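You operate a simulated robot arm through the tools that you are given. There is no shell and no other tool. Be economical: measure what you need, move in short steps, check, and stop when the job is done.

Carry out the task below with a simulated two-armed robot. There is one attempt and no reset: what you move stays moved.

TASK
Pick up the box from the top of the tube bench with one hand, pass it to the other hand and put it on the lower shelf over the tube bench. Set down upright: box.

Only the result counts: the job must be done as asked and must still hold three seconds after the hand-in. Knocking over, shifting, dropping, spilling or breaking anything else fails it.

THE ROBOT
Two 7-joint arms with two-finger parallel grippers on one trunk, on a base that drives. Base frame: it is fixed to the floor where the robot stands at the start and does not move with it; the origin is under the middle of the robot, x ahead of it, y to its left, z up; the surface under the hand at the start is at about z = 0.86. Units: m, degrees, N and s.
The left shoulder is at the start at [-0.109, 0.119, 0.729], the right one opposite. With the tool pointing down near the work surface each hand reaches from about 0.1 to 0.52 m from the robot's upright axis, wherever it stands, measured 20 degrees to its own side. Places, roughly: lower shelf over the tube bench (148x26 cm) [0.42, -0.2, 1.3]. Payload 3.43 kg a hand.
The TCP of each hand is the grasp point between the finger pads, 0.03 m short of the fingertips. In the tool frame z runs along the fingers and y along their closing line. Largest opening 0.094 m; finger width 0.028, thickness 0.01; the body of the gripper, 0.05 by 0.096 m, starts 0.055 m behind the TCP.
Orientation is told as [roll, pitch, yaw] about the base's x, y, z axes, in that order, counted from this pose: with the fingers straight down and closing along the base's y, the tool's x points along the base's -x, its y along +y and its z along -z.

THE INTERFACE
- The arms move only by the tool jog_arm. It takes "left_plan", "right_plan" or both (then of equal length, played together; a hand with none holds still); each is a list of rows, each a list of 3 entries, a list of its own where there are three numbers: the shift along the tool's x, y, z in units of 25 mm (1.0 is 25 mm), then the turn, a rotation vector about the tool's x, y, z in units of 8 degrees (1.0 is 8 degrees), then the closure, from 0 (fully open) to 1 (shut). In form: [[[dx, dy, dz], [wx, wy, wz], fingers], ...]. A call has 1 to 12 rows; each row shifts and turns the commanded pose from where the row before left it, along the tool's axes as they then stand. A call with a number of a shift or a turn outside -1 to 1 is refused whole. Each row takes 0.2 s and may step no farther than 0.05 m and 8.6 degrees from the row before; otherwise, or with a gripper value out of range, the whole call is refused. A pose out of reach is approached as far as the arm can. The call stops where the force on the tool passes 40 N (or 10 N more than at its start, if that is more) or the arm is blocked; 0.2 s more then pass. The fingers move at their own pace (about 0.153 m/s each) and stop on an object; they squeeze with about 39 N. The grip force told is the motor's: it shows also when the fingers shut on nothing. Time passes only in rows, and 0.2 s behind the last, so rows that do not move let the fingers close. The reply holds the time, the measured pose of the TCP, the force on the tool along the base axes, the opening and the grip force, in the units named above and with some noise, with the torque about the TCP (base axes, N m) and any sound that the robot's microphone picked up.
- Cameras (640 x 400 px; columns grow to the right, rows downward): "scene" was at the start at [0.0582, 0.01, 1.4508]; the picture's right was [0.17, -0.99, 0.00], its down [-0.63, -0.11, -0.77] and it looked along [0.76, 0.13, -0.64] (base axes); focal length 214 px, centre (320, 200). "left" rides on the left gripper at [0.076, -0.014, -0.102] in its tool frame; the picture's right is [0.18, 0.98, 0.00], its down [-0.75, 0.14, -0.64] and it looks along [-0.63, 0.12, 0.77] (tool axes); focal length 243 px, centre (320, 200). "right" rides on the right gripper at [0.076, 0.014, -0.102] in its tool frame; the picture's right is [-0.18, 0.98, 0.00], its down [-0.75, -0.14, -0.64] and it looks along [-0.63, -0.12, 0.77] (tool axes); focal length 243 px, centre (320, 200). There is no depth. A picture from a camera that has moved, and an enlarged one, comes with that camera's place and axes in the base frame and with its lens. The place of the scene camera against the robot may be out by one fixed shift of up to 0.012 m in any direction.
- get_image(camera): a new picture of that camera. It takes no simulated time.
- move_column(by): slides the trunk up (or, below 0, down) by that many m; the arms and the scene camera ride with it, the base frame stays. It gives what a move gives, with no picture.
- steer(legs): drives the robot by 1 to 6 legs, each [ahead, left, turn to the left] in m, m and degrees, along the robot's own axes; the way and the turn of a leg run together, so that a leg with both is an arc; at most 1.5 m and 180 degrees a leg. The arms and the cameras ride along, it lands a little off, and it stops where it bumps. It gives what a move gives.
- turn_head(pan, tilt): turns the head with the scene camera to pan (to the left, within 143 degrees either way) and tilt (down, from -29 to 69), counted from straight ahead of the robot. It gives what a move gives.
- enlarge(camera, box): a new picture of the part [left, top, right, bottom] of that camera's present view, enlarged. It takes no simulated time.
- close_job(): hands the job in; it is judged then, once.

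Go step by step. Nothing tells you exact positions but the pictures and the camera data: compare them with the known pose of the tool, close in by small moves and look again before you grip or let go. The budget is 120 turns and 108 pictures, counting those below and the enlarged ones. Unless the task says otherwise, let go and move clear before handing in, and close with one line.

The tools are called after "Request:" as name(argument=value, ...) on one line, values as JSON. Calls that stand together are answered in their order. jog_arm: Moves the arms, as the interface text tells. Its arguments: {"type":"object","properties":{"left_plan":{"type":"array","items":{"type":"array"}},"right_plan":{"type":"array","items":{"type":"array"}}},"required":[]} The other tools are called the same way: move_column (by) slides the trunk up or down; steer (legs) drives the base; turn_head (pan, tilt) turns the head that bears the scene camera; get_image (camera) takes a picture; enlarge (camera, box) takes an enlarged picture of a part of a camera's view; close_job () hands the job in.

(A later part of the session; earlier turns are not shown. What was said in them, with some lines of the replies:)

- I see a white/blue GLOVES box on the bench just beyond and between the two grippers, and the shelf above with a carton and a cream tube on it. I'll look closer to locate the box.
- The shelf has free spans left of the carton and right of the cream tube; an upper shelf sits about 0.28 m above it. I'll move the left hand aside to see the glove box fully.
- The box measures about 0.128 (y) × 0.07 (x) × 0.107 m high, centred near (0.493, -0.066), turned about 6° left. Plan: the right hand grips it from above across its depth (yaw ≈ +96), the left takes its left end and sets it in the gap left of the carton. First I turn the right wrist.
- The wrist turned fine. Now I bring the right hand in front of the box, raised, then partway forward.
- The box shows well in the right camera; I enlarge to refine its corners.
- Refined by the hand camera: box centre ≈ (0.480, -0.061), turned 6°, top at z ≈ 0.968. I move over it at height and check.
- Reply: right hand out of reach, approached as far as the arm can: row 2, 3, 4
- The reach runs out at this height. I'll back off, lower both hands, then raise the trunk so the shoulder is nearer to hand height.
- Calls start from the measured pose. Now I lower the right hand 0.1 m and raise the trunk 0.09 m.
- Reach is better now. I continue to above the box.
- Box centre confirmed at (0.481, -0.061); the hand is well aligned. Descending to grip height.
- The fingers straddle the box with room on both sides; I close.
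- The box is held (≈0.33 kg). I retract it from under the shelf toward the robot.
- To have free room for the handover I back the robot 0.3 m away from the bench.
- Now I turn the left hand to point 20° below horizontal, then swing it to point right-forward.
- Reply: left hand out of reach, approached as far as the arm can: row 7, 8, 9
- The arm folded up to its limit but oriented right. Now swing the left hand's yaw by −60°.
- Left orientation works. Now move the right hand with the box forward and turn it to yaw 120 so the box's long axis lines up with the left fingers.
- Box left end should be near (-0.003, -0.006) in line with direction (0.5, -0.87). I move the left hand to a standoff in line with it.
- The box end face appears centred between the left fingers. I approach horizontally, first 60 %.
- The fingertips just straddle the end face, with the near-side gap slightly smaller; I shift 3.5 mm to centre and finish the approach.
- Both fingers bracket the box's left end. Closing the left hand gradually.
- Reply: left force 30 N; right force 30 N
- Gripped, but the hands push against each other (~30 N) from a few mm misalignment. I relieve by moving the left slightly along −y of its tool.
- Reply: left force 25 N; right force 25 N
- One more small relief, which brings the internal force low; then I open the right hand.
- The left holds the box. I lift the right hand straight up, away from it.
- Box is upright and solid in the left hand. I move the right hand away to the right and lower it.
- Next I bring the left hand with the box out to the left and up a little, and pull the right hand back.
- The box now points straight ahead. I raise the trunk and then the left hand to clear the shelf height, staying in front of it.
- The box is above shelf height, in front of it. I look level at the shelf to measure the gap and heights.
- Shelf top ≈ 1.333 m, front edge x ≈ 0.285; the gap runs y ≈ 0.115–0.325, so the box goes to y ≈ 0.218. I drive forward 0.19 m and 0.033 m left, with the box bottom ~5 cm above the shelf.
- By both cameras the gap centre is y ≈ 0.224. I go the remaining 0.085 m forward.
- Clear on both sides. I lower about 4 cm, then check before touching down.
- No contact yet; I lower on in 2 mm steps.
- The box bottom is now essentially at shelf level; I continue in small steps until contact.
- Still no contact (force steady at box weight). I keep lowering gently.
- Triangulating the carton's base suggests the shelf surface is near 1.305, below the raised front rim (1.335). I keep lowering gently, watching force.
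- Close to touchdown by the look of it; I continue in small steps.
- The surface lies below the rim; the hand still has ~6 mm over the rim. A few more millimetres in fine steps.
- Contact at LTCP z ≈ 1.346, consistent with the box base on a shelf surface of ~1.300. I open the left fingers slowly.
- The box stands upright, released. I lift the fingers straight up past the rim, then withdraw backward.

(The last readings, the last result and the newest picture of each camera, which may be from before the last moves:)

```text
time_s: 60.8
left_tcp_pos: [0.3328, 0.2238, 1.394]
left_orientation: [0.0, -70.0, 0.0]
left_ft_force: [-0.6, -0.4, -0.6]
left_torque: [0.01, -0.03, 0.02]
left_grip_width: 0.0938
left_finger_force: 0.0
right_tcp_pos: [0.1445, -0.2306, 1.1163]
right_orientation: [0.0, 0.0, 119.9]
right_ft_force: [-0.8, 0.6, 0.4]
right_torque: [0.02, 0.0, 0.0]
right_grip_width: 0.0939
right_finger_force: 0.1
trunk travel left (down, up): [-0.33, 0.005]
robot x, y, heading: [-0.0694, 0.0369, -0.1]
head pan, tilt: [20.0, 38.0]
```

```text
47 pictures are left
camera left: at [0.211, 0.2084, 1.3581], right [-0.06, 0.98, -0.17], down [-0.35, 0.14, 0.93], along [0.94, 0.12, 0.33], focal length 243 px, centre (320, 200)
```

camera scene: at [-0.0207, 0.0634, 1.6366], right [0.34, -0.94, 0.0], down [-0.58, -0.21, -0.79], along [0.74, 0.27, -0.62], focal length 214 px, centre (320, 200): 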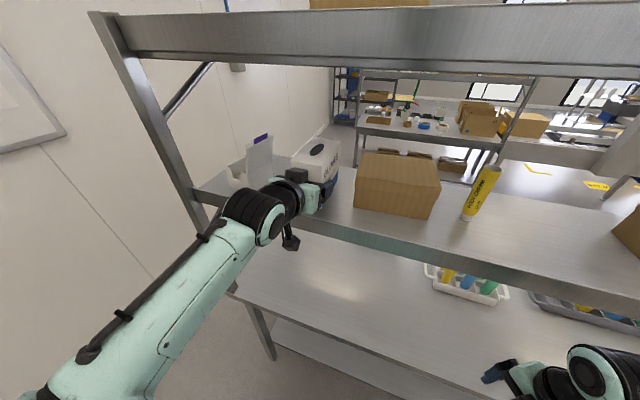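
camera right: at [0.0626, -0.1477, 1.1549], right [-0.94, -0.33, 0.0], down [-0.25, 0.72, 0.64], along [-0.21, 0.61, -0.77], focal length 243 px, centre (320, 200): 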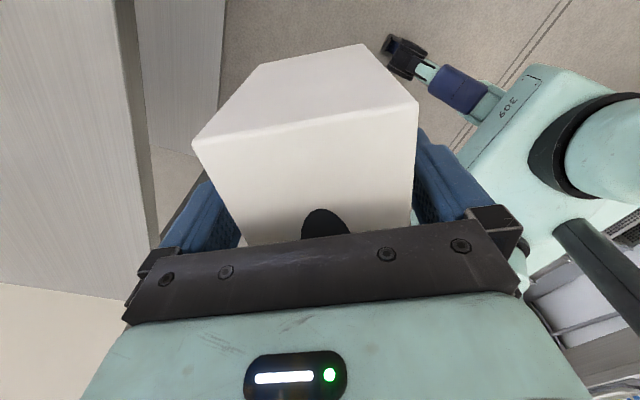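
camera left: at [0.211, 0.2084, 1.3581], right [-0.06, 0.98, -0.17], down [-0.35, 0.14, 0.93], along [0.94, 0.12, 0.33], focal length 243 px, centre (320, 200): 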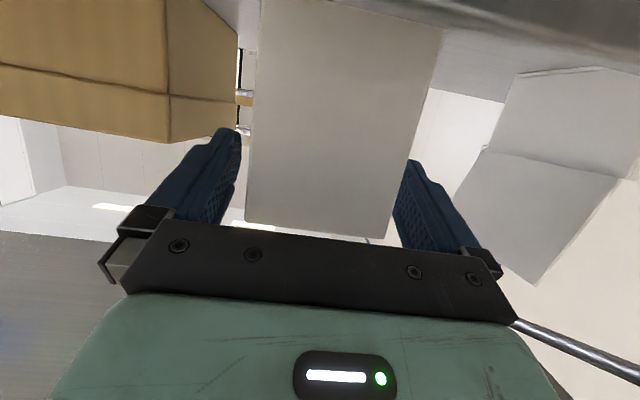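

Now the robot backs away straight.

Request:
steer(legs=[[-0.25, 0, 0]])

Request:
get_image(camera="scene")

Request:
enlarge(camera="scene", box=[200, 80, 440, 230])

Request:
get_image(camera="left")

```text
time_s: 62.6
left_tcp_pos: [0.0821, 0.2247, 1.3937]
left_orientation: [0.0, -70.0, 0.1]
left_ft_force: [0.1, 0.2, -0.3]
left_torque: [-0.03, -0.02, -0.01]
left_grip_width: 0.0941
left_finger_force: 0.1
right_tcp_pos: [-0.1061, -0.2292, 1.1179]
right_orientation: [-0.1, 0.0, 120.0]
right_ft_force: [-0.2, -0.1, 0.2]
right_torque: [0.03, 0.01, 0.0]
right_grip_width: 0.0939
right_finger_force: 0.1
trunk travel left (down, up): [-0.33, 0.005]
robot x, y, heading: [-0.3172, 0.0396, 0.2]
head pan, tilt: [20.0, 38.0]
```

```text
46 pictures are left
camera scene: at [-0.2715, 0.0634, 1.6368], right [0.34, -0.94, 0.0], down [-0.58, -0.21, -0.79], along [0.74, 0.27, -0.62], focal length 214 px, centre (320, 200)
```

scene: 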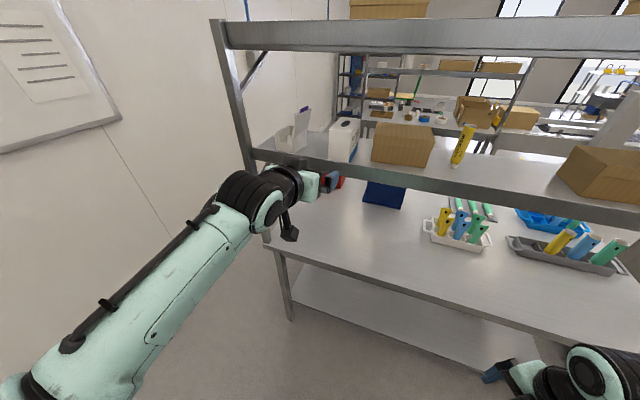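

```text
2.67 times, centred on (320, 155) of scene
camera zoom: at [-0.2715, 0.0634, 1.6368], right [0.34, -0.94, 0.0], down [-0.58, -0.21, -0.79], along [0.74, 0.27, -0.62], focal length 572 px, centre (320, 320)
```

zoom: 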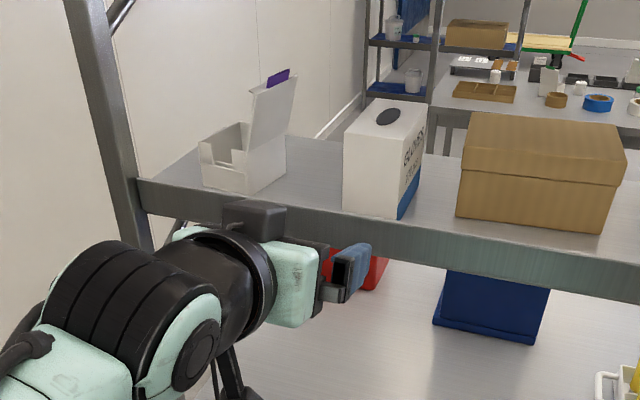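

```text
44 pictures are left
camera left: at [-0.0396, 0.209, 1.358], right [-0.06, 0.98, -0.17], down [-0.35, 0.14, 0.93], along [0.94, 0.12, 0.33], focal length 243 px, centre (320, 200)
```

left: 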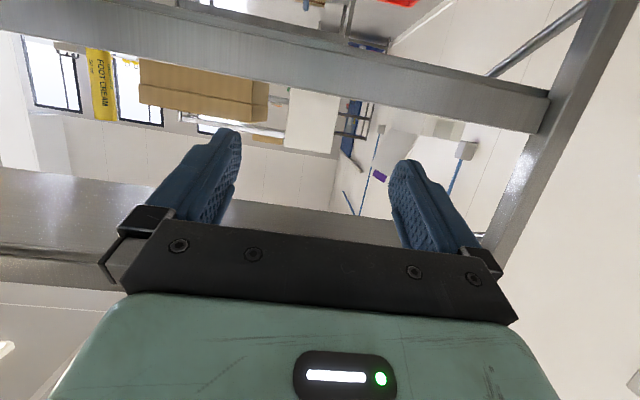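

The box stands upright on the lower shelf between the white box and the carton; both hands are empty and clear, so I hand in.

Request:
close_job()

```text
The job is handed in.
```

The glove box was lifted off the bench with the right hand and passed to the left. It now stands upright on the lower shelf, between the white box and the carton. Both hands are empty and clear, and nothing else appeared moved in the last picture.
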